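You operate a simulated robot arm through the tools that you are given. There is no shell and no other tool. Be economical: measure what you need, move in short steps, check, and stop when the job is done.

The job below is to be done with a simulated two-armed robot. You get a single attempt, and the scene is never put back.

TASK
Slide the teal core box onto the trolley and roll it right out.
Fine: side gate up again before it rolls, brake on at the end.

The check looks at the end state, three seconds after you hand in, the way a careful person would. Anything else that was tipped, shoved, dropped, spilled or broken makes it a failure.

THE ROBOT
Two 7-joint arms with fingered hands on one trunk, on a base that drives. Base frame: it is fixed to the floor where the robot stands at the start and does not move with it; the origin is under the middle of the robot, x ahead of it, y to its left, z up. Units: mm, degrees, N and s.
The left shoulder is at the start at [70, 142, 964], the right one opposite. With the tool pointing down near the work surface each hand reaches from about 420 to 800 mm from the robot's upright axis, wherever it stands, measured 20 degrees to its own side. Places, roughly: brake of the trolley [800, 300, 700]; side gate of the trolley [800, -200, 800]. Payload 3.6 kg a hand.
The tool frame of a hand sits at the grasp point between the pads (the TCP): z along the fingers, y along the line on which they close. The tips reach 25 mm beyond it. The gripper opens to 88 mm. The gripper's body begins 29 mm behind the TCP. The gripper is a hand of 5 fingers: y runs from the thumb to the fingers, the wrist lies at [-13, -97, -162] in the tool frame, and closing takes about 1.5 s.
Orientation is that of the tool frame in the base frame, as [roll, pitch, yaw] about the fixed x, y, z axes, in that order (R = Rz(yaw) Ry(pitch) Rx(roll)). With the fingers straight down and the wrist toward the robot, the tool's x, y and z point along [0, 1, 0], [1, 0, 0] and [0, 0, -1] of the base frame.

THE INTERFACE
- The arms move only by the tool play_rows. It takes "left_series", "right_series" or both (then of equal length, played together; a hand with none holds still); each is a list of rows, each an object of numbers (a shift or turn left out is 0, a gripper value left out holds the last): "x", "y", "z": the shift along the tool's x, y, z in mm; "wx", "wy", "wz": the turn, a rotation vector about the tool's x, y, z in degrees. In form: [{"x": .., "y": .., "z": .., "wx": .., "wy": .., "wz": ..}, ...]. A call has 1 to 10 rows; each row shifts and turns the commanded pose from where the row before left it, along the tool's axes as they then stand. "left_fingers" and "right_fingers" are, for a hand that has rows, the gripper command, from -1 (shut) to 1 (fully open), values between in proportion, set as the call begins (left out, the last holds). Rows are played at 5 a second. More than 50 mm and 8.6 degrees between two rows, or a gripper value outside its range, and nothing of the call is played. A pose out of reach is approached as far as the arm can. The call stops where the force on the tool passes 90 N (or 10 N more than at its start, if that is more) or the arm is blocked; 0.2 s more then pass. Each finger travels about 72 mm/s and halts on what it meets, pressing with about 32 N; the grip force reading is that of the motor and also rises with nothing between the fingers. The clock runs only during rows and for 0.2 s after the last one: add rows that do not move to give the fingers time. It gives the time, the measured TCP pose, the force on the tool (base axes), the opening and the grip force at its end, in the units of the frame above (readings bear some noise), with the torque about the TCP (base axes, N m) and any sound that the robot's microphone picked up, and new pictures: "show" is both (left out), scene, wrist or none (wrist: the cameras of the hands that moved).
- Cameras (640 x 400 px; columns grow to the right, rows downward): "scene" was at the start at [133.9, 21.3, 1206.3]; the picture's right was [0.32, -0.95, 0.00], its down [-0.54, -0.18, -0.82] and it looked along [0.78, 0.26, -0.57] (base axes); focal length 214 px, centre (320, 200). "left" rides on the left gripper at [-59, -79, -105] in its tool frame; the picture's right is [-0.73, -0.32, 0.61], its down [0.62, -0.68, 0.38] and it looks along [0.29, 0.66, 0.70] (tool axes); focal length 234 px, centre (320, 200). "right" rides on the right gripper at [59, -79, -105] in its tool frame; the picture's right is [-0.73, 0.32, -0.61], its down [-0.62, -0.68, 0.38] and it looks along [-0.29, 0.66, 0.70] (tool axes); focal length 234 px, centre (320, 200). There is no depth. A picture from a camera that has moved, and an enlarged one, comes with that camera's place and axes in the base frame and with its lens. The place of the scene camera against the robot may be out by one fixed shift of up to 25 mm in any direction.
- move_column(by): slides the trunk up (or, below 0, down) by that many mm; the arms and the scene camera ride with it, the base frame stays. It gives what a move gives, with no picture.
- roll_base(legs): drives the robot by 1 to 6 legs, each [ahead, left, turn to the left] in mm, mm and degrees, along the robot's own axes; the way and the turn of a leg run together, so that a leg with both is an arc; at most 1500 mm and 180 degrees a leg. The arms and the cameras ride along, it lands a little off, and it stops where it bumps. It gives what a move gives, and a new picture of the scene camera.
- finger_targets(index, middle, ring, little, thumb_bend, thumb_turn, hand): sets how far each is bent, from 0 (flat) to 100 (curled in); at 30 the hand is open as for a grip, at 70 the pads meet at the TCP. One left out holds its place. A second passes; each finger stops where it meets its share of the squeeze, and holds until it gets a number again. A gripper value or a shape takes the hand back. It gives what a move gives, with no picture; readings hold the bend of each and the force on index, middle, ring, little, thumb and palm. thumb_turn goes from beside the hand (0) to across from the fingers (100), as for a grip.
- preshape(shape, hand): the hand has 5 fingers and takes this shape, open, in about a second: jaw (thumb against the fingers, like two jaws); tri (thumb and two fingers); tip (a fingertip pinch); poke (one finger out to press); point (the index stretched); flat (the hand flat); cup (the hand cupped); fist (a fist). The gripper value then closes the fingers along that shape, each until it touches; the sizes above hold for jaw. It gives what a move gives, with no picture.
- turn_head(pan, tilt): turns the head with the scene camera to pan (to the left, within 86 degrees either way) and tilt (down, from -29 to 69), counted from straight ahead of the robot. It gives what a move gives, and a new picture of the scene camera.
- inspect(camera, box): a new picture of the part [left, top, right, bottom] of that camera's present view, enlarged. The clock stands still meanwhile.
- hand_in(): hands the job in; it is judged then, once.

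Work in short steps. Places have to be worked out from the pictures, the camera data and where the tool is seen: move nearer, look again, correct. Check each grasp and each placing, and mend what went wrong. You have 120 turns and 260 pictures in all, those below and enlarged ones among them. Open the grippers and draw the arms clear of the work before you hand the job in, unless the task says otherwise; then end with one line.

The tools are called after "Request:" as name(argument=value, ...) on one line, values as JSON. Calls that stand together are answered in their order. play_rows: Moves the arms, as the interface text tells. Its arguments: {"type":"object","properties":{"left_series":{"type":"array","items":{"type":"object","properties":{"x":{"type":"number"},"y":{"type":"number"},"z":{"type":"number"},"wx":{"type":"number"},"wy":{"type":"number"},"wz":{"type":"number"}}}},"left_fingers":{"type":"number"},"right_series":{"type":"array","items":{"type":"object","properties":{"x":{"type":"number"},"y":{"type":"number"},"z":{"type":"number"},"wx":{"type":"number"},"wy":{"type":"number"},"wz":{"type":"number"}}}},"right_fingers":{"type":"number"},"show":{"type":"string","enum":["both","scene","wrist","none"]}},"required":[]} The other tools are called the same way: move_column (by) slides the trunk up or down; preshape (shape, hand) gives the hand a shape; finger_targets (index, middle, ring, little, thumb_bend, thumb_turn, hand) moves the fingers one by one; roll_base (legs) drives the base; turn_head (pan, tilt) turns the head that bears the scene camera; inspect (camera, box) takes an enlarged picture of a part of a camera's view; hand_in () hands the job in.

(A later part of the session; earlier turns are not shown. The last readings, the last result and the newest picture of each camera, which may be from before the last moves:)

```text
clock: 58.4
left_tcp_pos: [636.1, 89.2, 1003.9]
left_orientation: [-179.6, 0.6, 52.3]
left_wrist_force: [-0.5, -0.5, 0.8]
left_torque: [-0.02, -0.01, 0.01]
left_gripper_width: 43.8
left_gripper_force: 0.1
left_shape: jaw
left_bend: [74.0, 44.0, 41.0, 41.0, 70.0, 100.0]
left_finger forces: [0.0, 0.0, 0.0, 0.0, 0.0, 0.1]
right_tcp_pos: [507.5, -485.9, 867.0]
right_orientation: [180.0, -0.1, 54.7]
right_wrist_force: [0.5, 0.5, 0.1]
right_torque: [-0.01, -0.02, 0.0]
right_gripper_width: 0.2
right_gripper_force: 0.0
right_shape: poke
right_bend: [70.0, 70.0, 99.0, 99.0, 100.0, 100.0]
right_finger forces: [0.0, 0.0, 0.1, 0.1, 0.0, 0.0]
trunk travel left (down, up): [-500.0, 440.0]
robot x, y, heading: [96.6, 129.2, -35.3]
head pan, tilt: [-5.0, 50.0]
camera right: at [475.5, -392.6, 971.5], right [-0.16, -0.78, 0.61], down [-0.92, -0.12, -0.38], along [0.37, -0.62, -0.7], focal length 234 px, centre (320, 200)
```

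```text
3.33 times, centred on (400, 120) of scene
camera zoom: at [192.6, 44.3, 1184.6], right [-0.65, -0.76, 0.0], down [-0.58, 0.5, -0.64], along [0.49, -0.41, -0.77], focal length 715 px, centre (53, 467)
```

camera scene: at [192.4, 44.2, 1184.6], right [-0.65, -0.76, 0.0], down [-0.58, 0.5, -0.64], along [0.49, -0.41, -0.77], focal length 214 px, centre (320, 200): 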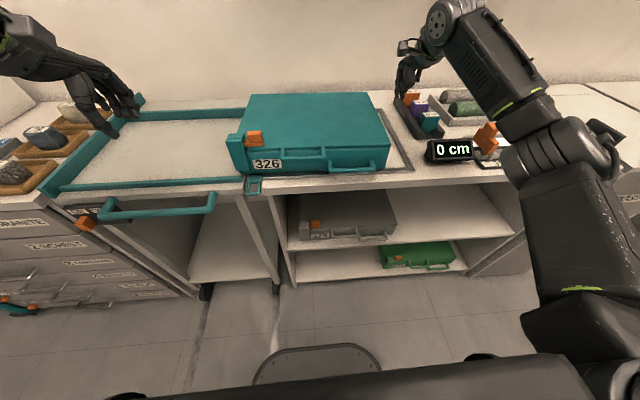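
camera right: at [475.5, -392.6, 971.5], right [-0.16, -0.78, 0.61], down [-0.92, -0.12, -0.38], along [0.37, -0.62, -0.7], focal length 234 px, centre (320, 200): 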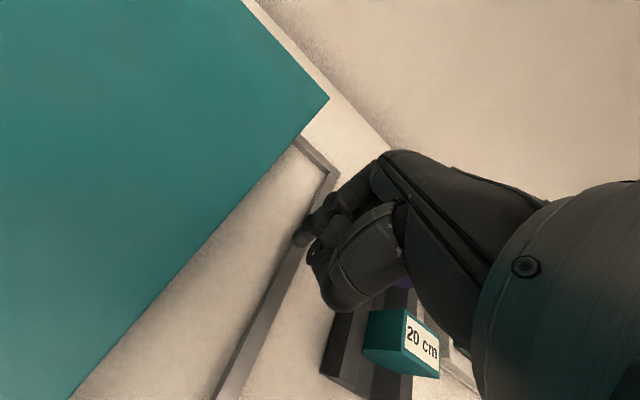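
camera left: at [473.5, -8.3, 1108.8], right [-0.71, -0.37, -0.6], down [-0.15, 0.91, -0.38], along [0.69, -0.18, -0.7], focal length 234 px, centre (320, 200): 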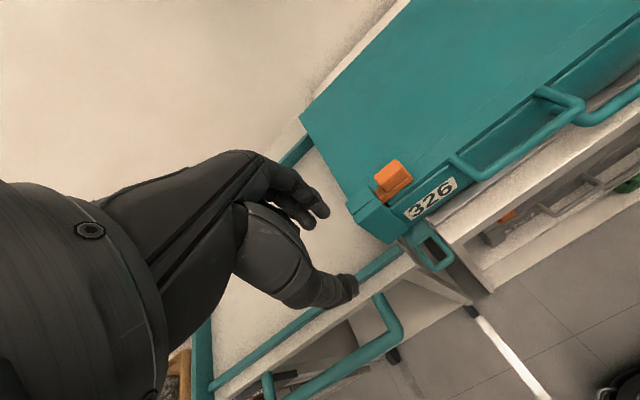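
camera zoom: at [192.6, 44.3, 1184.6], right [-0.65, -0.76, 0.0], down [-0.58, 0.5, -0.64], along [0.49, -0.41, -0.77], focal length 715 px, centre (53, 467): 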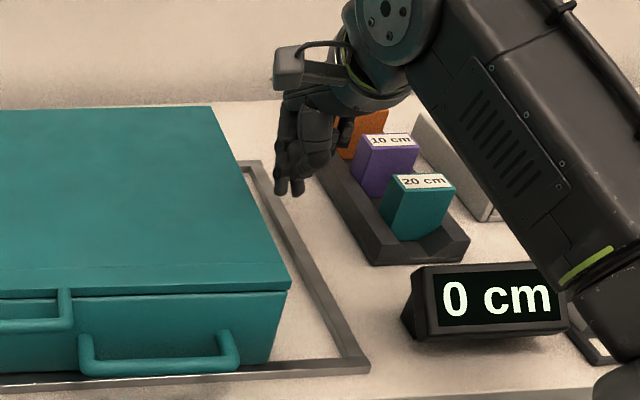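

No contact forces. I now push left in small steps until the box is met.

Request:
play_rows(right_series=[{"x": 10}, {"x": 10}, {"x": 8}, {"x": 8}], show="none")

Request:
inspect(camera="scene", box=[200, 60, 440, 210])

```text
clock: 59.4
left_tcp_pos: [636.0, 88.5, 1003.5]
left_orientation: [-179.8, 0.5, 52.2]
left_wrist_force: [-0.4, -0.4, -0.2]
left_torque: [0.02, 0.03, 0.0]
left_gripper_width: 43.7
left_gripper_force: 0.0
left_shape: jaw
left_bend: [74.0, 44.0, 41.0, 41.0, 70.0, 100.0]
left_finger forces: [0.0, 0.0, 0.1, 0.0, 0.0, 0.0]
right_tcp_pos: [528.4, -456.4, 867.2]
right_orientation: [-179.9, 0.0, 54.7]
right_wrist_force: [0.6, 0.0, 0.6]
right_torque: [0.01, -0.02, 0.0]
right_gripper_width: 0.1
right_gripper_force: 0.1
right_shape: poke
right_bend: [70.0, 70.0, 99.0, 99.0, 100.0, 100.0]
right_finger forces: [0.0, 0.0, 0.1, 0.0, 0.0, 0.0]
trunk travel left (down, up): [-500.0, 440.0]
robot x, y, heading: [93.7, 129.8, -35.2]
head pan, tilt: [-5.0, 50.0]
```

```text
2.67 times, centred on (320, 135) of scene
camera zoom: at [192.7, 44.9, 1184.6], right [-0.65, -0.76, 0.0], down [-0.58, 0.49, -0.64], along [0.49, -0.42, -0.77], focal length 572 px, centre (320, 373)
```

zoom: 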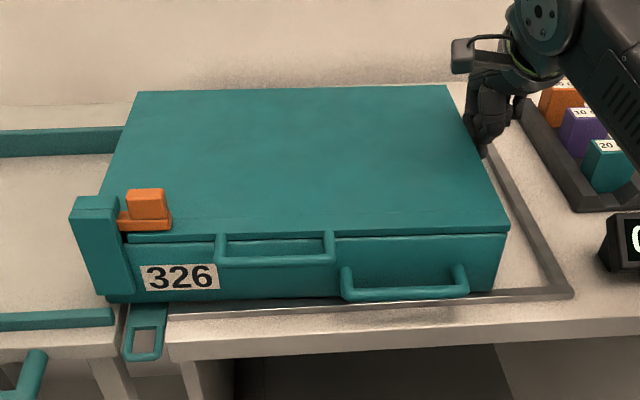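

Still free; the box's front-right corner does sit against the front strip of the frame. I continue the push.

Request:
play_rows(right_series=[{"x": 8}, {"x": 8}, {"x": 8}, {"x": 8}], show="none")

Request:
inspect(camera="scene", box=[200, 60, 440, 210])

```text
clock: 60.4
left_tcp_pos: [625.6, 78.3, 1011.2]
left_orientation: [-179.8, -0.2, 51.9]
left_wrist_force: [-0.3, 0.6, -0.8]
left_torque: [-0.05, -0.04, 0.02]
left_gripper_width: 44.0
left_gripper_force: 0.0
left_shape: jaw
left_bend: [74.0, 44.0, 41.0, 41.0, 70.0, 100.0]
left_finger forces: [0.0, 0.0, 0.0, 0.0, 0.0, 0.1]
right_tcp_pos: [530.3, -444.7, 868.1]
right_orientation: [179.8, -0.4, 53.8]
right_wrist_force: [-58.5, -43.1, 4.4]
right_torque: [0.48, -0.75, -0.1]
right_gripper_width: 0.0
right_gripper_force: 0.0
right_shape: poke
right_bend: [70.0, 70.0, 99.0, 99.0, 100.0, 100.0]
right_finger forces: [75.9, 0.0, 0.0, 0.0, 0.0, 0.0]
trunk travel left (down, up): [-500.0, 440.0]
robot x, y, heading: [91.7, 131.1, -35.7]
head pan, tilt: [-5.0, 50.0]
```

```text
2.67 times, centred on (320, 135) of scene
camera zoom: at [179.5, 35.9, 1185.1], right [-0.65, -0.76, -0.01], down [-0.57, 0.5, -0.65], along [0.5, -0.41, -0.76], focal length 572 px, centre (320, 373)
```

zoom: 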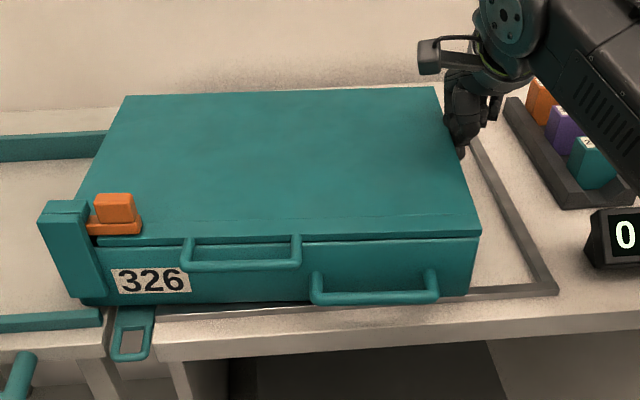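

The push stalled at ~73 N: the front moved but the rear did not, so with its 3° clockwise yaw the rear-left corner is caught on the trolley's back rail. I'll push further to the rear to turn the box back counter-clockwise.

Request:
play_rows(right_series=[{"x": -20}, {"x": -15}, {"y": 25}, {"y": 25}, {"y": 22}, {"x": 10}, {"x": 8}], show="wrist")

Request:
inspect(camera="scene", box=[200, 60, 440, 210])

```text
clock: 62.0
left_tcp_pos: [631.7, 81.6, 1006.5]
left_orientation: [-179.7, 0.2, 52.1]
left_wrist_force: [-0.2, 0.3, -0.5]
left_torque: [0.01, 0.0, -0.02]
left_gripper_width: 43.6
left_gripper_force: 0.1
left_shape: jaw
left_bend: [74.0, 44.0, 41.0, 41.0, 70.0, 100.0]
left_finger forces: [0.1, 0.0, 0.1, 0.0, 0.0, 0.0]
right_tcp_pos: [585.7, -493.0, 865.6]
right_orientation: [179.9, -0.2, 54.2]
right_wrist_force: [-21.5, -30.8, 3.3]
right_torque: [0.28, -0.27, -0.21]
right_gripper_width: 0.1
right_gripper_force: 0.2
right_shape: poke
right_bend: [70.0, 70.0, 99.0, 99.0, 100.0, 100.0]
right_finger forces: [37.8, 0.0, 0.0, 0.1, 0.1, 0.1]
trunk travel left (down, up): [-500.0, 440.0]
robot x, y, heading: [91.9, 128.2, -35.7]
head pan, tilt: [-5.0, 50.0]
camera right: at [555.2, -399.4, 970.4], right [-0.16, -0.78, 0.61], down [-0.92, -0.11, -0.39], along [0.36, -0.62, -0.7], focal length 234 px, centre (320, 200)
```

right: 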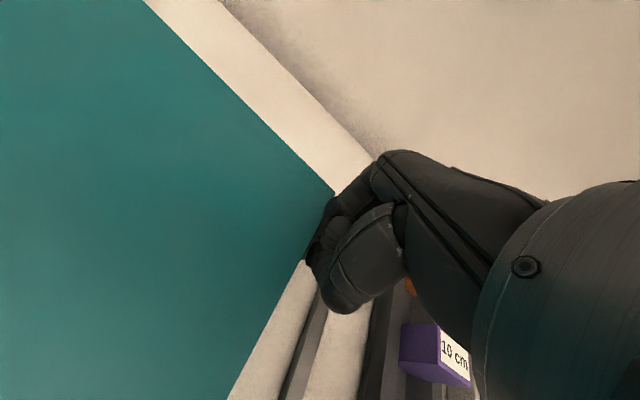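

```text
2.67 times, centred on (320, 135) of scene
camera zoom: at [186.9, 38.6, 1184.6], right [-0.65, -0.76, -0.01], down [-0.58, 0.5, -0.64], along [0.49, -0.41, -0.77], focal length 572 px, centre (320, 373)
```

zoom: 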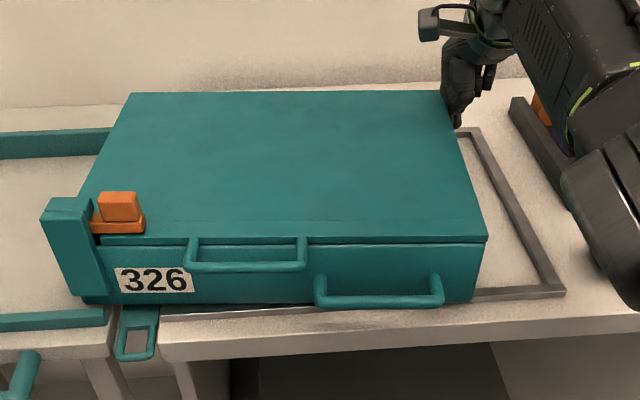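

Contact near the rear-right corner with 37 N. I push on gently.

Request:
play_rows(right_series=[{"x": 6}, {"x": 6}, {"x": 6}, {"x": 6}], show="none")

Request:
inspect(camera="scene", box=[200, 60, 440, 210])

Request:
inspect(camera="left", box=[0, 0, 640, 400])

```text
clock: 63.0
left_tcp_pos: [632.7, 78.2, 1004.3]
left_orientation: [-179.6, 0.6, 51.4]
left_wrist_force: [0.9, 0.9, -0.7]
left_torque: [-0.08, 0.04, -0.03]
left_gripper_width: 43.5
left_gripper_force: 0.0
left_shape: jaw
left_bend: [74.0, 44.0, 41.0, 41.0, 70.0, 100.0]
left_finger forces: [0.0, 0.0, 0.1, 0.1, 0.0, 0.1]
right_tcp_pos: [583.3, -489.6, 864.8]
right_orientation: [-179.8, 1.1, 52.2]
right_wrist_force: [-30.1, -33.7, 5.6]
right_torque: [0.34, -0.37, -0.2]
right_gripper_width: 0.0
right_gripper_force: 0.0
right_shape: poke
right_bend: [70.0, 70.0, 99.0, 99.0, 100.0, 100.0]
right_finger forces: [47.0, 0.1, 0.1, 0.0, 0.0, 0.0]
right hand out of reach, approached as far as the arm can: row 2
trunk travel left (down, up): [-500.0, 440.0]
robot x, y, heading: [90.5, 130.1, -36.2]
head pan, tilt: [-5.0, 50.0]
stopped in row 4 (right hand): the force on the tool passed its limit (the readings are from after the stop); the commanded pose is now the measured one
```

```text
2.67 times, centred on (320, 135) of scene
camera zoom: at [189.1, 41.7, 1184.5], right [-0.66, -0.75, 0.0], down [-0.58, 0.5, -0.64], along [0.49, -0.42, -0.77], focal length 572 px, centre (320, 373)
```

zoom: 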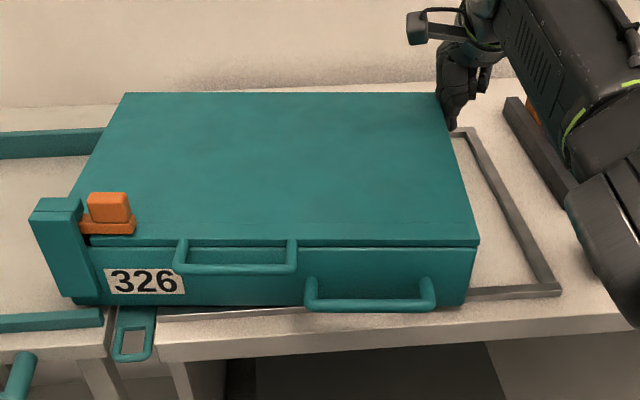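

```text
1.00 times, centred on (320, 200) of left
camera zoom: at [536.5, 82.2, 1109.7], right [-0.71, -0.37, -0.6], down [-0.15, 0.91, -0.39], along [0.69, -0.19, -0.7], focal length 234 px, centre (320, 200)
```

zoom: 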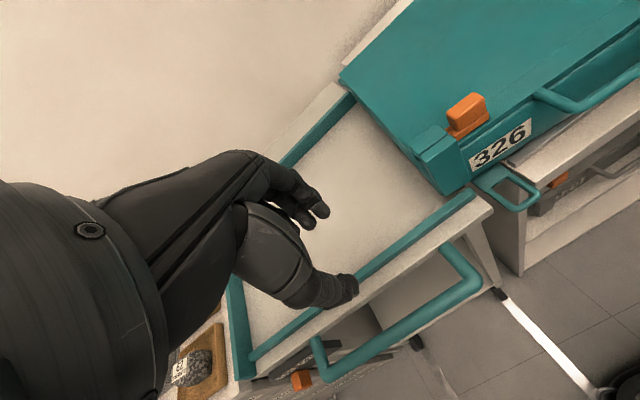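

The left camera shows the box's rear-left corner butting on the end of the back rail. The box must come back to the right, turn counter-clockwise and toward me. I lift the right hand out and back the robot off so the left arm isn't cramped at the handle.

Request:
play_rows(right_series=[{"x": -14}, {"z": -40}, {"z": -45}, {"z": -45}, {"y": -45}, {"y": -45}, {"y": -45}, {"y": -45}, {"y": -45}], show="none")

Request:
roll_base(legs=[[-120, -60, 0.8]])

```text
clock: 65.0
left_tcp_pos: [633.4, 83.1, 1003.7]
left_orientation: [-179.7, 0.6, 51.7]
left_wrist_force: [0.6, -0.1, 0.2]
left_torque: [-0.08, 0.0, 0.02]
left_gripper_width: 43.9
left_gripper_force: 0.0
left_shape: jaw
left_bend: [74.0, 44.0, 41.0, 41.0, 70.0, 100.0]
left_finger forces: [0.0, 0.0, 0.1, 0.0, 0.1, 0.1]
right_tcp_pos: [543.9, -462.8, 1048.6]
right_orientation: [180.0, 0.6, 53.0]
right_wrist_force: [0.3, 0.5, -0.1]
right_torque: [0.0, 0.02, 0.02]
right_gripper_width: 0.0
right_gripper_force: 0.0
right_shape: poke
right_bend: [70.0, 70.0, 99.0, 99.0, 100.0, 100.0]
right_finger forces: [0.0, 0.0, 0.0, 0.0, 0.0, 0.0]
right hand out of reach, approached as far as the arm can: row 2, 3, 4, 5, 6, 7, 8, 9
trunk travel left (down, up): [-500.0, 440.0]
robot x, y, heading: [93.2, 130.2, -35.5]
head pan, tilt: [-5.0, 50.0]
```

```text
clock: 66.3
left_tcp_pos: [502.3, 110.1, 1004.2]
left_orientation: [-179.7, 0.6, 52.6]
left_wrist_force: [-0.2, -0.3, 0.1]
left_torque: [-0.01, 0.02, 0.01]
left_gripper_width: 43.9
left_gripper_force: 0.0
left_shape: jaw
left_bend: [74.0, 44.0, 41.0, 41.0, 70.0, 100.0]
left_finger forces: [0.0, 0.0, 0.0, 0.0, 0.1, 0.0]
right_tcp_pos: [418.2, -434.6, 1047.1]
right_orientation: [-179.8, 0.5, 53.9]
right_wrist_force: [-0.5, 0.0, 0.2]
right_torque: [0.04, -0.01, 0.03]
right_gripper_width: 0.0
right_gripper_force: 0.0
right_shape: poke
right_bend: [70.0, 70.0, 99.0, 99.0, 100.0, 100.0]
right_finger forces: [0.0, 0.0, 0.0, 0.0, 0.0, 0.0]
trunk travel left (down, up): [-500.0, 440.0]
robot x, y, heading: [-39.1, 151.9, -34.8]
head pan, tilt: [-5.0, 50.0]
camera scene: at [59.2, 65.6, 1184.6], right [-0.64, -0.77, 0.0], down [-0.59, 0.49, -0.64], along [0.49, -0.41, -0.77], focal length 214 px, centre (320, 200)
```

scene: 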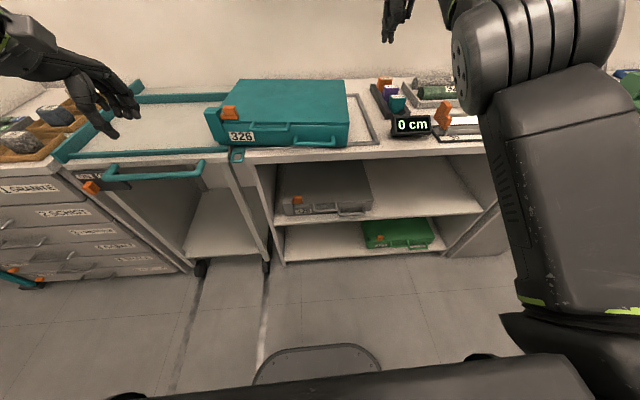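

The right hand hung at its reach limit; I bring it back toward me and look.

Request:
play_rows(right_series=[{"y": -40}, {"y": -40}, {"y": -40}, {"y": -40}, {"y": -30}], show="scene")

```text
clock: 67.5
left_tcp_pos: [503.6, 110.1, 1003.6]
left_orientation: [-179.7, 0.6, 52.6]
left_wrist_force: [0.4, 0.1, 0.6]
left_torque: [0.02, -0.02, -0.03]
left_gripper_width: 43.8
left_gripper_force: 0.0
left_shape: jaw
left_bend: [74.0, 44.0, 41.0, 41.0, 70.0, 100.0]
left_finger forces: [0.1, 0.0, 0.0, 0.0, 0.0, 0.0]
right_tcp_pos: [410.2, -429.5, 1070.9]
right_orientation: [-179.9, 0.6, 53.9]
right_wrist_force: [0.9, 0.7, 0.5]
right_torque: [-0.04, 0.0, -0.03]
right_gripper_width: 0.0
right_gripper_force: 0.1
right_shape: poke
right_bend: [70.0, 70.0, 99.0, 99.0, 100.0, 100.0]
right_finger forces: [0.0, 0.0, 0.1, 0.0, 0.0, 0.0]
right hand out of reach, approached as far as the arm can: row 1, 2, 3, 4, 5
trunk travel left (down, up): [-500.0, 440.0]
robot x, y, heading: [-41.6, 151.7, -35.1]
head pan, tilt: [-5.0, 50.0]
camera scene: at [59.9, 65.5, 1184.5], right [-0.64, -0.77, 0.0], down [-0.59, 0.49, -0.64], along [0.49, -0.41, -0.77], focal length 214 px, centre (320, 200)
```

scene: 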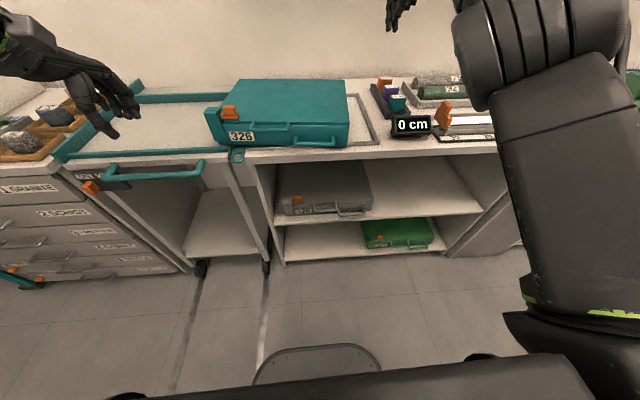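

Request:
play_rows(right_series=[{"y": 40}, {"y": 40}, {"y": 40}, {"y": 40, "z": 20}, {}, {}], show="none")

```text
clock: 69.0
left_tcp_pos: [502.7, 111.0, 1003.9]
left_orientation: [-179.7, 0.6, 52.5]
left_wrist_force: [-0.2, 0.3, 0.0]
left_torque: [0.05, -0.01, 0.01]
left_gripper_width: 43.8
left_gripper_force: 0.0
left_shape: jaw
left_bend: [74.0, 44.0, 41.0, 41.0, 70.0, 100.0]
left_finger forces: [0.0, 0.0, 0.0, 0.0, 0.0, 0.0]
right_tcp_pos: [429.7, -442.5, 1018.4]
right_orientation: [-179.8, 0.5, 53.8]
right_wrist_force: [-0.7, -0.6, -0.5]
right_torque: [0.0, 0.01, 0.02]
right_gripper_width: 0.0
right_gripper_force: 0.1
right_shape: poke
right_bend: [70.0, 70.0, 99.0, 99.0, 100.0, 100.0]
right_finger forces: [0.1, 0.1, 0.0, 0.0, 0.0, 0.0]
right hand out of reach, approached as far as the arm can: row 1, 2, 3, 4
trunk travel left (down, up): [-500.0, 440.0]
robot x, y, heading: [-38.9, 148.3, -35.1]
head pan, tilt: [-5.0, 50.0]
```

Request:
play_rows(right_series=[{"x": -30, "y": -15}, {"x": -30, "y": -15}, {"x": -30, "y": -15}], show="none")

```text
clock: 69.8
left_tcp_pos: [502.1, 111.2, 1003.2]
left_orientation: [-179.8, 0.6, 52.5]
left_wrist_force: [-0.6, 0.3, 0.1]
left_torque: [0.01, 0.01, 0.0]
left_gripper_width: 43.6
left_gripper_force: 0.0
left_shape: jaw
left_bend: [74.0, 44.0, 41.0, 41.0, 70.0, 100.0]
left_finger forces: [0.1, 0.0, 0.0, 0.1, 0.1, 0.0]
right_tcp_pos: [361.4, -510.7, 1031.0]
right_orientation: [-179.8, 0.5, 53.8]
right_wrist_force: [-0.6, -0.3, 0.1]
right_torque: [-0.01, 0.01, 0.01]
right_gripper_width: 0.0
right_gripper_force: 0.1
right_shape: poke
right_bend: [70.0, 70.0, 99.0, 99.0, 100.0, 100.0]
right_finger forces: [0.0, 0.0, 0.1, 0.0, 0.1, 0.0]
right hand out of reach, approached as far as the arm can: row 1, 2, 3
trunk travel left (down, up): [-500.0, 440.0]
robot x, y, heading: [-42.7, 149.0, -34.8]
head pan, tilt: [-5.0, 50.0]
```

The arm's solution is stuck away from its command. I bring the command back near the actual pose, then retreat by another path.

Request:
play_rows(right_series=[{"y": 48}, {"y": 48}, {"y": 48}, {"y": 48}, {"y": 48, "z": 10}, {"z": 20}, {"z": 20}], show="scene")

```text
clock: 71.3
left_tcp_pos: [503.5, 111.4, 1004.1]
left_orientation: [-179.7, 0.7, 52.5]
left_wrist_force: [0.6, -0.6, -0.6]
left_torque: [0.0, 0.02, 0.0]
left_gripper_width: 43.9
left_gripper_force: 0.1
left_shape: jaw
left_bend: [74.0, 44.0, 41.0, 41.0, 70.0, 100.0]
left_finger forces: [0.0, 0.1, 0.0, 0.0, 0.1, 0.1]
right_tcp_pos: [392.7, -507.3, 942.5]
right_orientation: [-179.7, 0.6, 54.0]
right_wrist_force: [0.1, -0.3, -0.4]
right_torque: [-0.06, 0.03, 0.0]
right_gripper_width: 0.1
right_gripper_force: 0.1
right_shape: poke
right_bend: [70.0, 70.0, 99.0, 99.0, 100.0, 100.0]
right_finger forces: [0.0, 0.0, 0.0, 0.0, 0.0, 0.1]
right hand out of reach, approached as far as the arm can: row 1, 2, 3, 4, 5
trunk travel left (down, up): [-500.0, 440.0]
robot x, y, heading: [-39.3, 152.7, -35.1]
head pan, tilt: [-5.0, 50.0]
camera scene: at [60.1, 65.3, 1184.6], right [-0.64, -0.77, 0.0], down [-0.59, 0.49, -0.64], along [0.49, -0.41, -0.77], focal length 214 px, centre (320, 200)
```

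scene: 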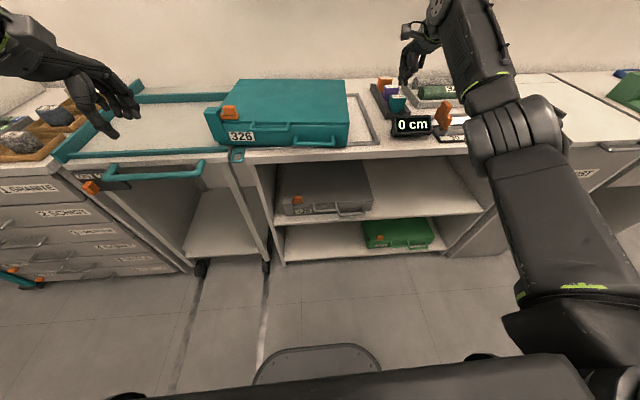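

Now it follows again at z≈942. I retreat toward me at this height in small steps.

Request:
play_rows(right_series=[{"y": -30}, {"y": -30}, {"y": -30}, {"y": -30}, {"y": -30}, {"y": -30}, {"y": -30}], show="none")

```text
clock: 73.0
left_tcp_pos: [502.8, 111.6, 1004.6]
left_orientation: [-179.7, 0.6, 52.5]
left_wrist_force: [0.2, 0.3, -0.3]
left_torque: [-0.02, 0.04, 0.01]
left_gripper_width: 43.6
left_gripper_force: 0.0
left_shape: jaw
left_bend: [74.0, 44.0, 41.0, 41.0, 70.0, 100.0]
left_finger forces: [0.0, 0.1, 0.1, 0.1, 0.0, 0.0]
right_tcp_pos: [221.3, -383.9, 944.0]
right_orientation: [-179.8, 0.6, 53.9]
right_wrist_force: [0.2, -0.1, -0.6]
right_torque: [0.01, -0.04, -0.02]
right_gripper_width: 0.2
right_gripper_force: 0.1
right_shape: poke
right_bend: [70.0, 70.0, 99.0, 99.0, 100.0, 100.0]
right_finger forces: [0.0, 0.1, 0.1, 0.0, 0.0, 0.0]
trunk travel left (down, up): [-500.0, 440.0]
robot x, y, heading: [-41.1, 150.0, -34.9]
head pan, tilt: [-5.0, 50.0]
```

The right arm is fine. Now the left hand goes to the lower handle again, tilted 40°, with the robot further back this time.

Request:
preshape(shape="jaw", hand="left")

Request:
play_rows(left_series=[{"x": -46, "y": 10, "z": 8}, {"x": -46, "y": 10, "z": 8}, {"x": -46, "y": 10, "z": 8}, {"x": -46, "y": 10, "z": 8}, {"x": -46, "y": 10, "z": 8}, {"x": -46, "y": 10, "z": 8}, {"x": -44, "y": 10, "z": 8}], show="none")

Request:
play_rows(left_series=[{"wx": -8}, {"wx": -8}, {"wx": -8}, {"wx": -8}, {"wx": -8}, {}], left_fingers=-0.25, show="none")

Request:
inspect(camera="left", box=[200, 140, 460, 320])

Request:
inspect(camera="right", box=[0, 0, 400, 250])

```text
clock: 73.8
left_tcp_pos: [501.6, 110.2, 1004.4]
left_orientation: [-179.7, 0.6, 52.5]
left_wrist_force: [0.4, 0.1, 0.3]
left_torque: [0.0, 0.02, -0.01]
left_gripper_width: 87.6
left_gripper_force: 0.1
left_shape: jaw
left_bend: [30.0, 30.0, 30.0, 30.0, 30.0, 98.0]
left_finger forces: [0.0, 0.0, 0.0, 0.0, 0.1, 0.0]
right_tcp_pos: [222.0, -384.9, 943.0]
right_orientation: [-179.7, 0.6, 53.9]
right_wrist_force: [-0.3, -1.2, -0.4]
right_torque: [-0.01, -0.04, 0.01]
right_gripper_width: 0.0
right_gripper_force: 0.1
right_shape: poke
right_bend: [70.0, 70.0, 99.0, 99.0, 100.0, 100.0]
right_finger forces: [0.0, 0.0, 0.0, 0.1, 0.1, 0.0]
trunk travel left (down, up): [-500.0, 440.0]
robot x, y, heading: [-39.4, 151.1, -35.1]
head pan, tilt: [-5.0, 50.0]
```

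```text
clock: 75.5
left_tcp_pos: [361.7, -186.0, 950.2]
left_orientation: [-179.7, 0.7, 52.6]
left_wrist_force: [0.2, 0.1, 0.0]
left_torque: [0.02, 0.04, 0.04]
left_gripper_width: 87.6
left_gripper_force: 0.2
left_shape: jaw
left_bend: [30.0, 30.0, 30.0, 30.0, 30.0, 98.0]
left_finger forces: [0.0, 0.0, 0.0, 0.1, 0.1, 0.0]
right_tcp_pos: [222.1, -386.1, 941.9]
right_orientation: [-179.7, 0.5, 53.9]
right_wrist_force: [-0.1, -0.5, 0.8]
right_torque: [0.0, -0.03, 0.01]
right_gripper_width: 0.0
right_gripper_force: 0.1
right_shape: poke
right_bend: [70.0, 70.0, 99.0, 99.0, 100.0, 100.0]
right_finger forces: [0.0, 0.0, 0.0, 0.0, 0.0, 0.0]
trunk travel left (down, up): [-500.0, 440.0]
robot x, y, heading: [-37.8, 149.6, -34.8]
head pan, tilt: [-5.0, 50.0]
```

```text
clock: 76.8
left_tcp_pos: [363.6, -185.6, 951.2]
left_orientation: [140.2, 0.7, 52.5]
left_wrist_force: [0.0, -0.4, 0.5]
left_torque: [0.02, 0.05, -0.02]
left_gripper_width: 33.3
left_gripper_force: 0.1
left_shape: jaw
left_bend: [74.0, 50.0, 47.0, 44.0, 73.0, 100.0]
left_finger forces: [0.0, 0.0, 0.0, 0.0, 0.0, 0.1]
right_tcp_pos: [222.0, -383.9, 943.5]
right_orientation: [-179.8, 0.7, 53.9]
right_wrist_force: [0.5, 1.2, -1.1]
right_torque: [-0.02, 0.03, 0.02]
right_gripper_width: 0.1
right_gripper_force: 0.0
right_shape: poke
right_bend: [70.0, 70.0, 99.0, 99.0, 100.0, 100.0]
right_finger forces: [0.1, 0.0, 0.1, 0.0, 0.0, 0.1]
trunk travel left (down, up): [-500.0, 440.0]
robot x, y, heading: [-41.9, 151.7, -35.2]
head pan, tilt: [-5.0, 50.0]
```

```text
2.22 times, centred on (330, 230) of left
camera zoom: at [226.8, -154.5, 981.2], right [-0.34, -0.67, -0.66], down [0.15, 0.66, -0.74], along [0.93, -0.35, -0.12], focal length 520 px, centre (298, 133)
```

zoom: 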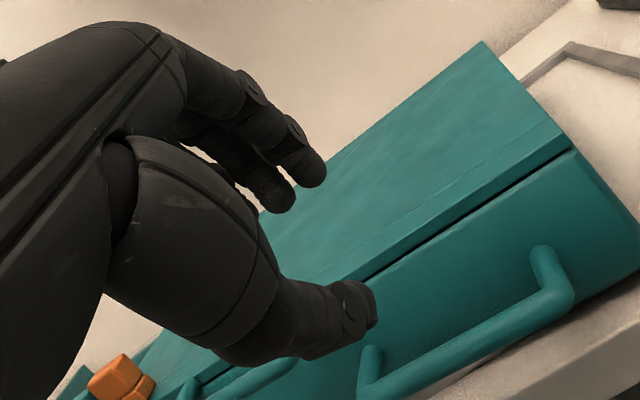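

```text
1.60 times, centred on (200, 125) of right
camera zoom: at [193.3, -290.2, 1047.4], right [-0.16, -0.77, 0.61], down [-0.92, -0.1, -0.37], along [0.35, -0.63, -0.7], focal length 375 px, centre (512, 320)
```

zoom: 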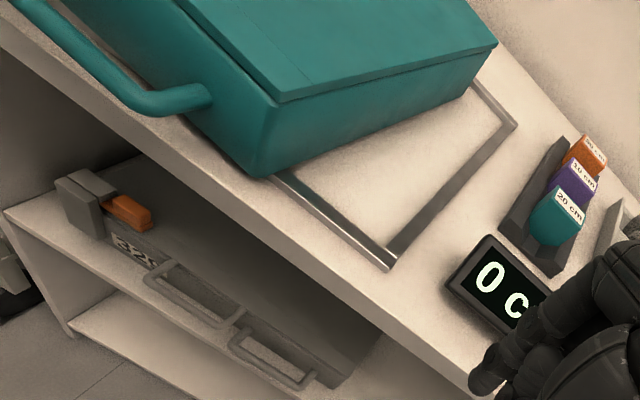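

The handle's centre is near u 610, v −28. I approach along the finger direction, stopping short to look.

Request:
play_rows(left_series=[{"x": 13, "y": -16}, {"z": 35}, {"z": 35}, {"z": 30}], show="none")

Request:
inspect(camera="left", box=[200, 140, 460, 320])

```text
clock: 77.8
left_tcp_pos: [412.8, -208.1, 862.2]
left_orientation: [140.3, 0.6, 52.5]
left_wrist_force: [0.1, 0.8, 0.2]
left_torque: [-0.05, -0.02, 0.0]
left_gripper_width: 33.4
left_gripper_force: 0.1
left_shape: jaw
left_bend: [74.0, 50.0, 47.0, 44.0, 73.0, 100.0]
left_finger forces: [0.0, 0.1, 0.1, 0.0, 0.0, 0.1]
right_tcp_pos: [222.4, -384.6, 943.9]
right_orientation: [-179.6, 0.7, 53.9]
right_wrist_force: [0.3, 0.1, -0.1]
right_torque: [0.0, 0.01, 0.02]
right_gripper_width: 0.0
right_gripper_force: 0.1
right_shape: poke
right_bend: [70.0, 70.0, 99.0, 99.0, 100.0, 100.0]
right_finger forces: [0.0, 0.0, 0.0, 0.1, 0.0, 0.0]
trunk travel left (down, up): [-500.0, 440.0]
robot x, y, heading: [-42.5, 152.9, -35.0]
head pan, tilt: [-5.0, 50.0]
```

```text
2.22 times, centred on (330, 230) of left
camera zoom: at [275.5, -176.7, 893.4], right [-0.34, -0.67, -0.67], down [0.15, 0.66, -0.74], along [0.93, -0.35, -0.12], focal length 520 px, centre (298, 133)
```

zoom: 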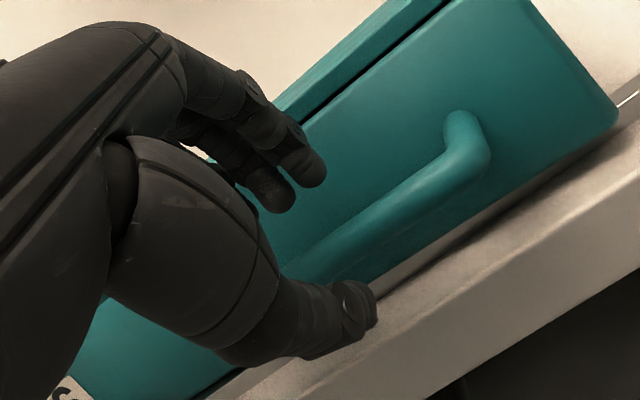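

The view matches the earlier good approach. I advance 27 mm and close.

Request:
play_rows(left_series=[{"z": 12}, {"z": 10}, {"z": 6}], show="none")

Request:
play_rows(left_series=[{"y": -2}, {"z": 4}, {}, {}, {}, {}, {}, {}], left_fingers=-1, show="none")

Request:
inspect(camera="left", box=[200, 140, 460, 320])

```text
clock: 78.7
left_tcp_pos: [424.9, -218.4, 842.8]
left_orientation: [140.1, 0.7, 52.4]
left_wrist_force: [-7.6, 5.4, 3.3]
left_torque: [-0.07, -0.18, 0.01]
left_gripper_width: 32.1
left_gripper_force: 0.0
left_shape: jaw
left_bend: [74.0, 53.0, 47.0, 44.0, 73.0, 100.0]
left_finger forces: [1.3, 7.9, 0.0, 0.1, 0.1, 0.0]
right_tcp_pos: [221.3, -384.1, 944.4]
right_orientation: [-179.9, 0.6, 53.9]
right_wrist_force: [-0.6, -0.3, 1.5]
right_torque: [0.03, -0.01, -0.03]
right_gripper_width: 0.3
right_gripper_force: 0.0
right_shape: poke
right_bend: [70.0, 70.0, 99.0, 99.0, 100.0, 100.0]
right_finger forces: [0.0, 0.1, 0.0, 0.0, 0.0, 0.0]
trunk travel left (down, up): [-500.0, 440.0]
robot x, y, heading: [-42.0, 153.8, -35.2]
head pan, tilt: [-5.0, 50.0]
```

```text
clock: 80.5
left_tcp_pos: [424.4, -220.4, 839.1]
left_orientation: [140.1, 0.5, 52.4]
left_wrist_force: [-18.9, 1.0, -6.7]
left_torque: [0.11, -0.1, -0.22]
left_gripper_width: 0.0
left_gripper_force: 31.9
left_shape: jaw
left_bend: [74.0, 73.0, 71.0, 52.0, 73.0, 100.0]
left_finger forces: [0.1, 1.7, 3.0, 2.6, 16.4, 0.0]
right_tcp_pos: [220.0, -384.9, 942.3]
right_orientation: [-179.9, 0.5, 54.0]
right_wrist_force: [-0.3, -0.1, 1.0]
right_torque: [-0.01, 0.0, -0.04]
right_gripper_width: 0.1
right_gripper_force: 0.1
right_shape: poke
right_bend: [70.0, 70.0, 99.0, 99.0, 100.0, 100.0]
right_finger forces: [0.0, 0.0, 0.1, 0.0, 0.0, 0.1]
trunk travel left (down, up): [-500.0, 440.0]
robot x, y, heading: [-40.0, 151.3, -35.2]
head pan, tilt: [-5.0, 50.0]
```

```text
2.22 times, centred on (330, 230) of left
camera zoom: at [287.1, -188.7, 869.0], right [-0.34, -0.67, -0.67], down [0.16, 0.66, -0.74], along [0.93, -0.35, -0.12], focal length 520 px, centre (298, 133)
```

zoom: 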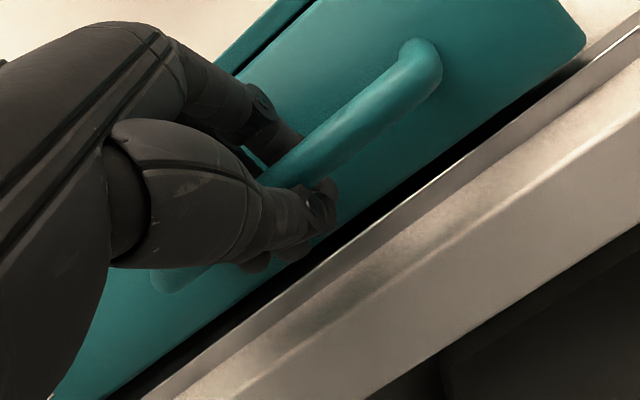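

The grip looks shallow (width 0, uneven forces). I reopen, go 6 mm lower/deeper and close again.

Request:
play_rows(left_series=[{}, {}, {}, {"z": 4, "y": -2}, {"z": 3, "y": -1}], left_fingers=-0.3, show="none")

Request:
play_rows(left_series=[{}, {}, {}, {}, {}, {}, {}, {}], left_fingers=-1, show="none")

Request:
inspect(camera="left", box=[200, 140, 460, 320])

```text
clock: 81.7
left_tcp_pos: [425.4, -220.6, 831.6]
left_orientation: [140.3, 0.6, 52.5]
left_wrist_force: [-5.2, 5.0, 1.3]
left_torque: [-0.07, -0.16, 0.1]
left_gripper_width: 29.7
left_gripper_force: 0.0
left_shape: jaw
left_bend: [74.0, 54.0, 48.0, 46.0, 73.0, 100.0]
left_finger forces: [0.6, 7.1, 0.1, 0.0, 0.1, 0.1]
right_tcp_pos: [220.1, -382.1, 944.3]
right_orientation: [-179.9, 0.6, 54.0]
right_wrist_force: [-0.2, -1.4, 0.5]
right_torque: [0.0, 0.04, 0.05]
right_gripper_width: 0.0
right_gripper_force: 0.0
right_shape: poke
right_bend: [70.0, 70.0, 99.0, 99.0, 100.0, 100.0]
right_finger forces: [0.1, 0.0, 0.0, 0.0, 0.0, 0.0]
trunk travel left (down, up): [-500.0, 440.0]
robot x, y, heading: [-38.8, 152.4, -35.0]
head pan, tilt: [-5.0, 50.0]
```

```text
clock: 83.5
left_tcp_pos: [426.8, -220.8, 829.5]
left_orientation: [140.4, 0.6, 52.5]
left_wrist_force: [-4.4, -0.1, 0.8]
left_torque: [0.01, -0.06, 0.02]
left_gripper_width: 0.0
left_gripper_force: 32.1
left_shape: jaw
left_bend: [70.0, 74.0, 70.0, 59.0, 74.0, 100.0]
left_finger forces: [12.0, 0.1, 1.3, 2.1, 23.4, 0.1]
right_tcp_pos: [221.8, -385.4, 942.5]
right_orientation: [-179.9, 0.7, 53.8]
right_wrist_force: [-0.7, 0.3, 0.2]
right_torque: [0.02, -0.01, -0.02]
right_gripper_width: 0.0
right_gripper_force: 0.1
right_shape: poke
right_bend: [70.0, 70.0, 99.0, 99.0, 100.0, 100.0]
right_finger forces: [0.0, 0.0, 0.0, 0.0, 0.1, 0.0]
trunk travel left (down, up): [-500.0, 440.0]
robot x, y, heading: [-37.3, 147.0, -35.1]
head pan, tilt: [-5.0, 50.0]
```

```text
2.22 times, centred on (330, 230) of left
camera zoom: at [290.9, -190.4, 860.5], right [-0.34, -0.67, -0.67], down [0.15, 0.66, -0.74], along [0.93, -0.35, -0.12], focal length 520 px, centre (298, 133)
```

zoom: 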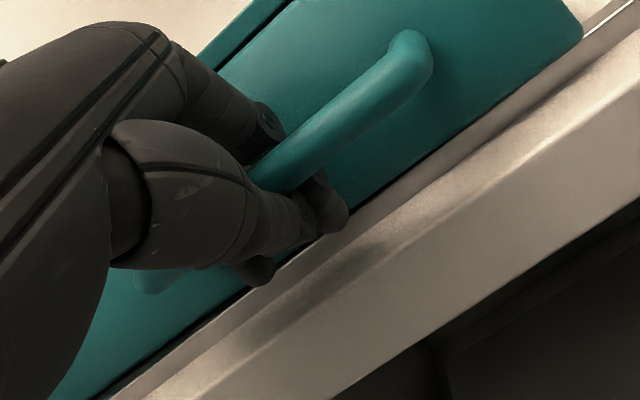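

The bar is well enclosed now. I draw the box 16 mm right, pull it ~10 mm toward me and turn it counter-clockwise about 4°.

Request:
play_rows(left_series=[{"x": -8}, {"x": -8}, {"y": -4, "z": -3, "wy": 1, "wz": -1.2}, {"y": -4, "z": -3, "wy": 1, "wz": -1.2}, {"wy": 0.7, "wz": -0.8}, {}], show="none")

Request:
inspect(camera="scene", box=[160, 50, 400, 200])

Request:
inspect(camera="right", box=[0, 0, 400, 250])

```text
clock: 84.8
left_tcp_pos: [411.0, -228.2, 828.3]
left_orientation: [140.4, 0.7, 56.6]
left_wrist_force: [3.6, -3.1, 0.6]
left_torque: [-0.05, 0.12, -0.26]
left_gripper_width: 0.0
left_gripper_force: 31.8
left_shape: jaw
left_bend: [70.0, 74.0, 70.0, 56.0, 75.0, 100.0]
left_finger forces: [12.6, 0.0, 4.8, 5.1, 21.4, 0.0]
right_tcp_pos: [223.7, -386.1, 942.0]
right_orientation: [-179.8, 0.5, 54.0]
right_wrist_force: [0.6, -0.1, 0.1]
right_torque: [0.03, -0.01, 0.0]
right_gripper_width: 0.0
right_gripper_force: 0.1
right_shape: poke
right_bend: [70.0, 70.0, 99.0, 99.0, 100.0, 100.0]
right_finger forces: [0.0, 0.1, 0.0, 0.1, 0.1, 0.0]
trunk travel left (down, up): [-500.0, 440.0]
robot x, y, heading: [-41.6, 152.3, -35.0]
head pan, tilt: [-5.0, 50.0]
```

```text
2.67 times, centred on (280, 125) of scene
camera zoom: at [61.3, 64.3, 1184.3], right [-0.64, -0.77, 0.0], down [-0.59, 0.49, -0.64], along [0.49, -0.41, -0.77], focal length 572 px, centre (427, 400)
```

zoom: 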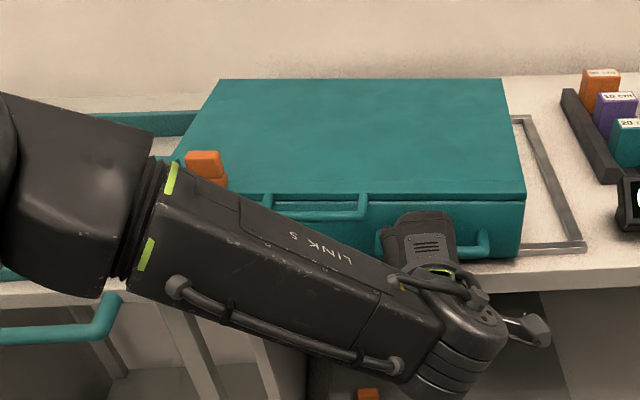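

```text
1.60 times, centred on (200, 125) of right
camera zoom: at [194.1, -291.3, 1046.6], right [-0.16, -0.77, 0.61], down [-0.92, -0.1, -0.37], along [0.35, -0.63, -0.7], focal length 375 px, centre (512, 320)
```

zoom: 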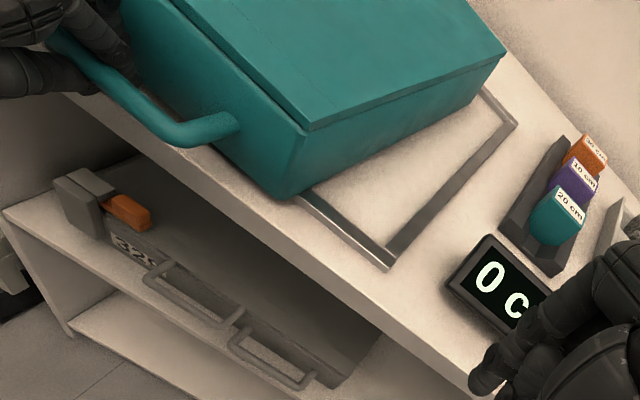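

Working out the corners shows the box is still 6° clockwise of the frame. I turn it another 6°.

Request:
play_rows(left_series=[{"wy": 0.96, "wz": -1.15}, {"wy": 0.96, "wz": -1.15}, {"wy": 0.96, "wz": -1.15}, {"wy": 0.96, "wz": -1.15}, {}], show="none")

Request:
inspect(camera="scene", box=[160, 50, 400, 200])

Request:
inspect(camera="right", box=[0, 0, 400, 250])

```text
clock: 86.0
left_tcp_pos: [411.1, -228.7, 829.4]
left_orientation: [140.5, 0.5, 62.7]
left_wrist_force: [3.6, -1.3, -0.2]
left_torque: [-0.03, 0.18, -0.46]
left_gripper_width: 0.0
left_gripper_force: 31.8
left_shape: jaw
left_bend: [71.0, 74.0, 70.0, 49.0, 76.0, 100.0]
left_finger forces: [12.3, 0.0, 7.6, 6.2, 23.4, 0.0]
right_tcp_pos: [222.6, -385.9, 941.2]
right_orientation: [-179.7, 0.6, 53.9]
right_wrist_force: [0.1, -0.6, -0.3]
right_torque: [0.03, 0.0, 0.01]
right_gripper_width: 0.1
right_gripper_force: 0.0
right_shape: poke
right_bend: [70.0, 70.0, 99.0, 99.0, 100.0, 100.0]
right_finger forces: [0.2, 0.0, 0.0, 0.1, 0.0, 0.0]
trunk travel left (down, up): [-500.0, 440.0]
robot x, y, heading: [-38.4, 153.8, -34.9]
head pan, tilt: [-5.0, 50.0]
```

```text
2.67 times, centred on (280, 125) of scene
camera zoom: at [61.5, 64.3, 1184.3], right [-0.64, -0.77, 0.0], down [-0.59, 0.49, -0.64], along [0.49, -0.41, -0.77], focal length 572 px, centre (427, 400)
```

zoom: 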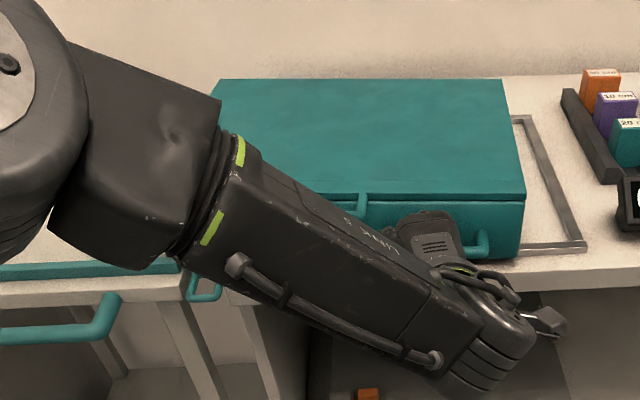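

```text
1.60 times, centred on (200, 125) of right
camera zoom: at [194.3, -291.2, 1046.5], right [-0.16, -0.77, 0.61], down [-0.92, -0.1, -0.37], along [0.35, -0.63, -0.7], focal length 375 px, centre (512, 320)
```

zoom: 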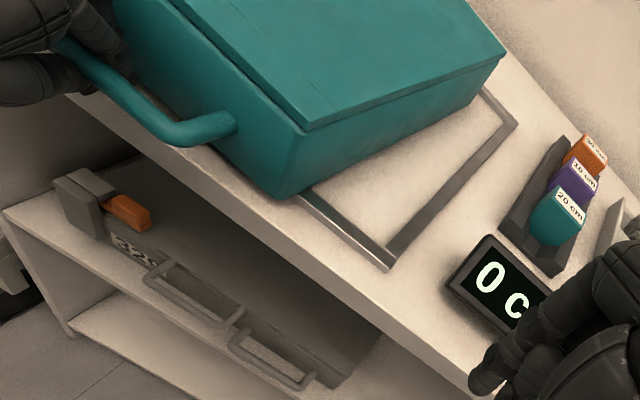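

The hand slipped on the bar instead of turning the box. Since friction acts at its centre, dragging the handle right also turns the box counter-clockwise; I drag 24 mm right and check.

Request:
play_rows(left_series=[{"x": -6}, {"x": -6}, {"x": -6}, {"x": -6}, {}], show="none")

Request:
inspect(camera="right", box=[0, 0, 400, 250])

```text
clock: 87.2
left_tcp_pos: [400.6, -249.5, 829.0]
left_orientation: [140.5, 0.6, 62.6]
left_wrist_force: [3.0, -0.7, -0.1]
left_torque: [-0.01, 0.12, -0.18]
left_gripper_width: 0.0
left_gripper_force: 32.1
left_shape: jaw
left_bend: [71.0, 74.0, 71.0, 51.0, 76.0, 100.0]
left_finger forces: [15.6, 0.1, 4.7, 3.6, 25.1, 0.1]
right_tcp_pos: [222.6, -385.4, 942.1]
right_orientation: [-179.8, 0.7, 53.9]
right_wrist_force: [-0.6, -0.1, 0.2]
right_torque: [-0.01, 0.02, -0.01]
right_gripper_width: 0.0
right_gripper_force: 0.0
right_shape: poke
right_bend: [70.0, 70.0, 99.0, 99.0, 100.0, 100.0]
right_finger forces: [0.1, 0.1, 0.1, 0.0, 0.0, 0.0]
trunk travel left (down, up): [-500.0, 440.0]
robot x, y, heading: [-43.0, 153.5, -35.1]
head pan, tilt: [-5.0, 50.0]
```

```text
1.60 times, centred on (200, 125) of right
camera zoom: at [194.2, -291.2, 1046.6], right [-0.16, -0.77, 0.61], down [-0.92, -0.1, -0.37], along [0.35, -0.63, -0.7], focal length 375 px, centre (512, 320)
```

zoom: 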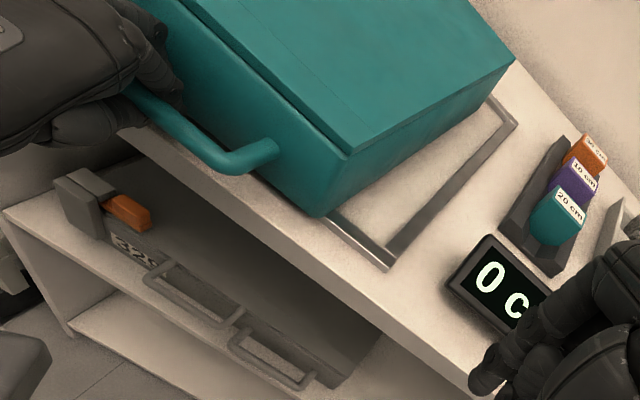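

That turned it to about 3.4°. Another 22 mm to the right.

Request:
play_rows(left_series=[{"x": -6}, {"x": -6}, {"x": -6}, {"x": -5}, {}], show="none")

Request:
inspect(camera="right", box=[0, 0, 400, 250])

Request:
inspect(camera="scene", box=[160, 50, 400, 200])

```text
clock: 88.5
left_tcp_pos: [389.2, -269.8, 828.3]
left_orientation: [140.5, 0.5, 62.6]
left_wrist_force: [3.7, 0.6, 0.1]
left_torque: [-0.01, 0.07, -0.04]
left_gripper_width: 0.0
left_gripper_force: 32.0
left_shape: jaw
left_bend: [71.0, 74.0, 71.0, 54.0, 76.0, 100.0]
left_finger forces: [18.2, 0.1, 3.3, 2.8, 26.8, 0.0]
right_tcp_pos: [222.7, -385.5, 942.1]
right_orientation: [-179.7, 0.5, 53.9]
right_wrist_force: [-0.9, 0.2, -0.4]
right_torque: [-0.02, -0.02, 0.01]
right_gripper_width: 0.0
right_gripper_force: 0.2
right_shape: poke
right_bend: [70.0, 70.0, 99.0, 99.0, 100.0, 100.0]
right_finger forces: [0.0, 0.1, 0.1, 0.0, 0.0, 0.0]
trunk travel left (down, up): [-500.0, 440.0]
robot x, y, heading: [-39.9, 151.8, -34.7]
head pan, tilt: [-5.0, 50.0]
```

```text
1.60 times, centred on (200, 125) of right
camera zoom: at [194.2, -291.1, 1046.7], right [-0.16, -0.77, 0.61], down [-0.92, -0.1, -0.37], along [0.35, -0.63, -0.7], focal length 375 px, centre (512, 320)
```

zoom: 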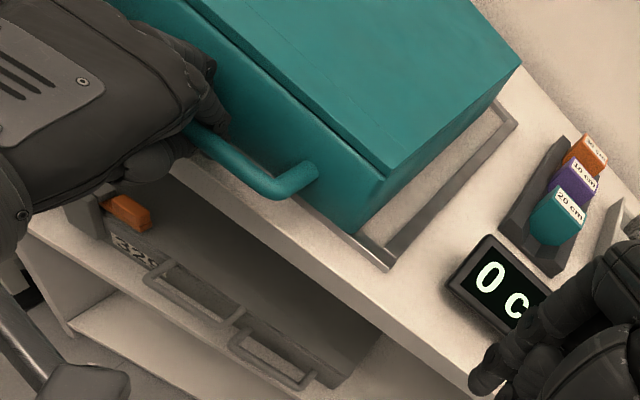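

```text
2.67 times, centred on (280, 125) of scene
camera zoom: at [61.3, 64.5, 1184.3], right [-0.64, -0.77, 0.0], down [-0.59, 0.49, -0.64], along [0.49, -0.41, -0.77], focal length 572 px, centre (427, 400)
```

zoom: 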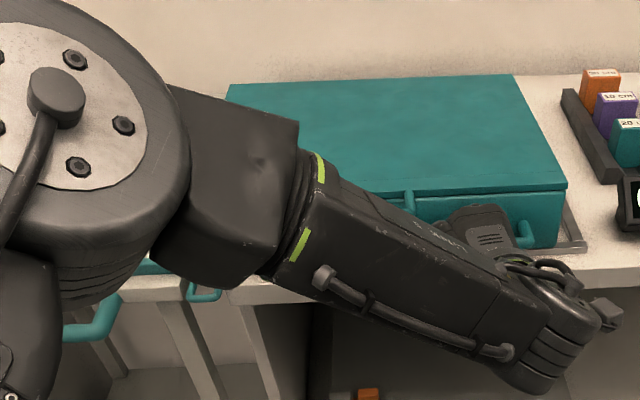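

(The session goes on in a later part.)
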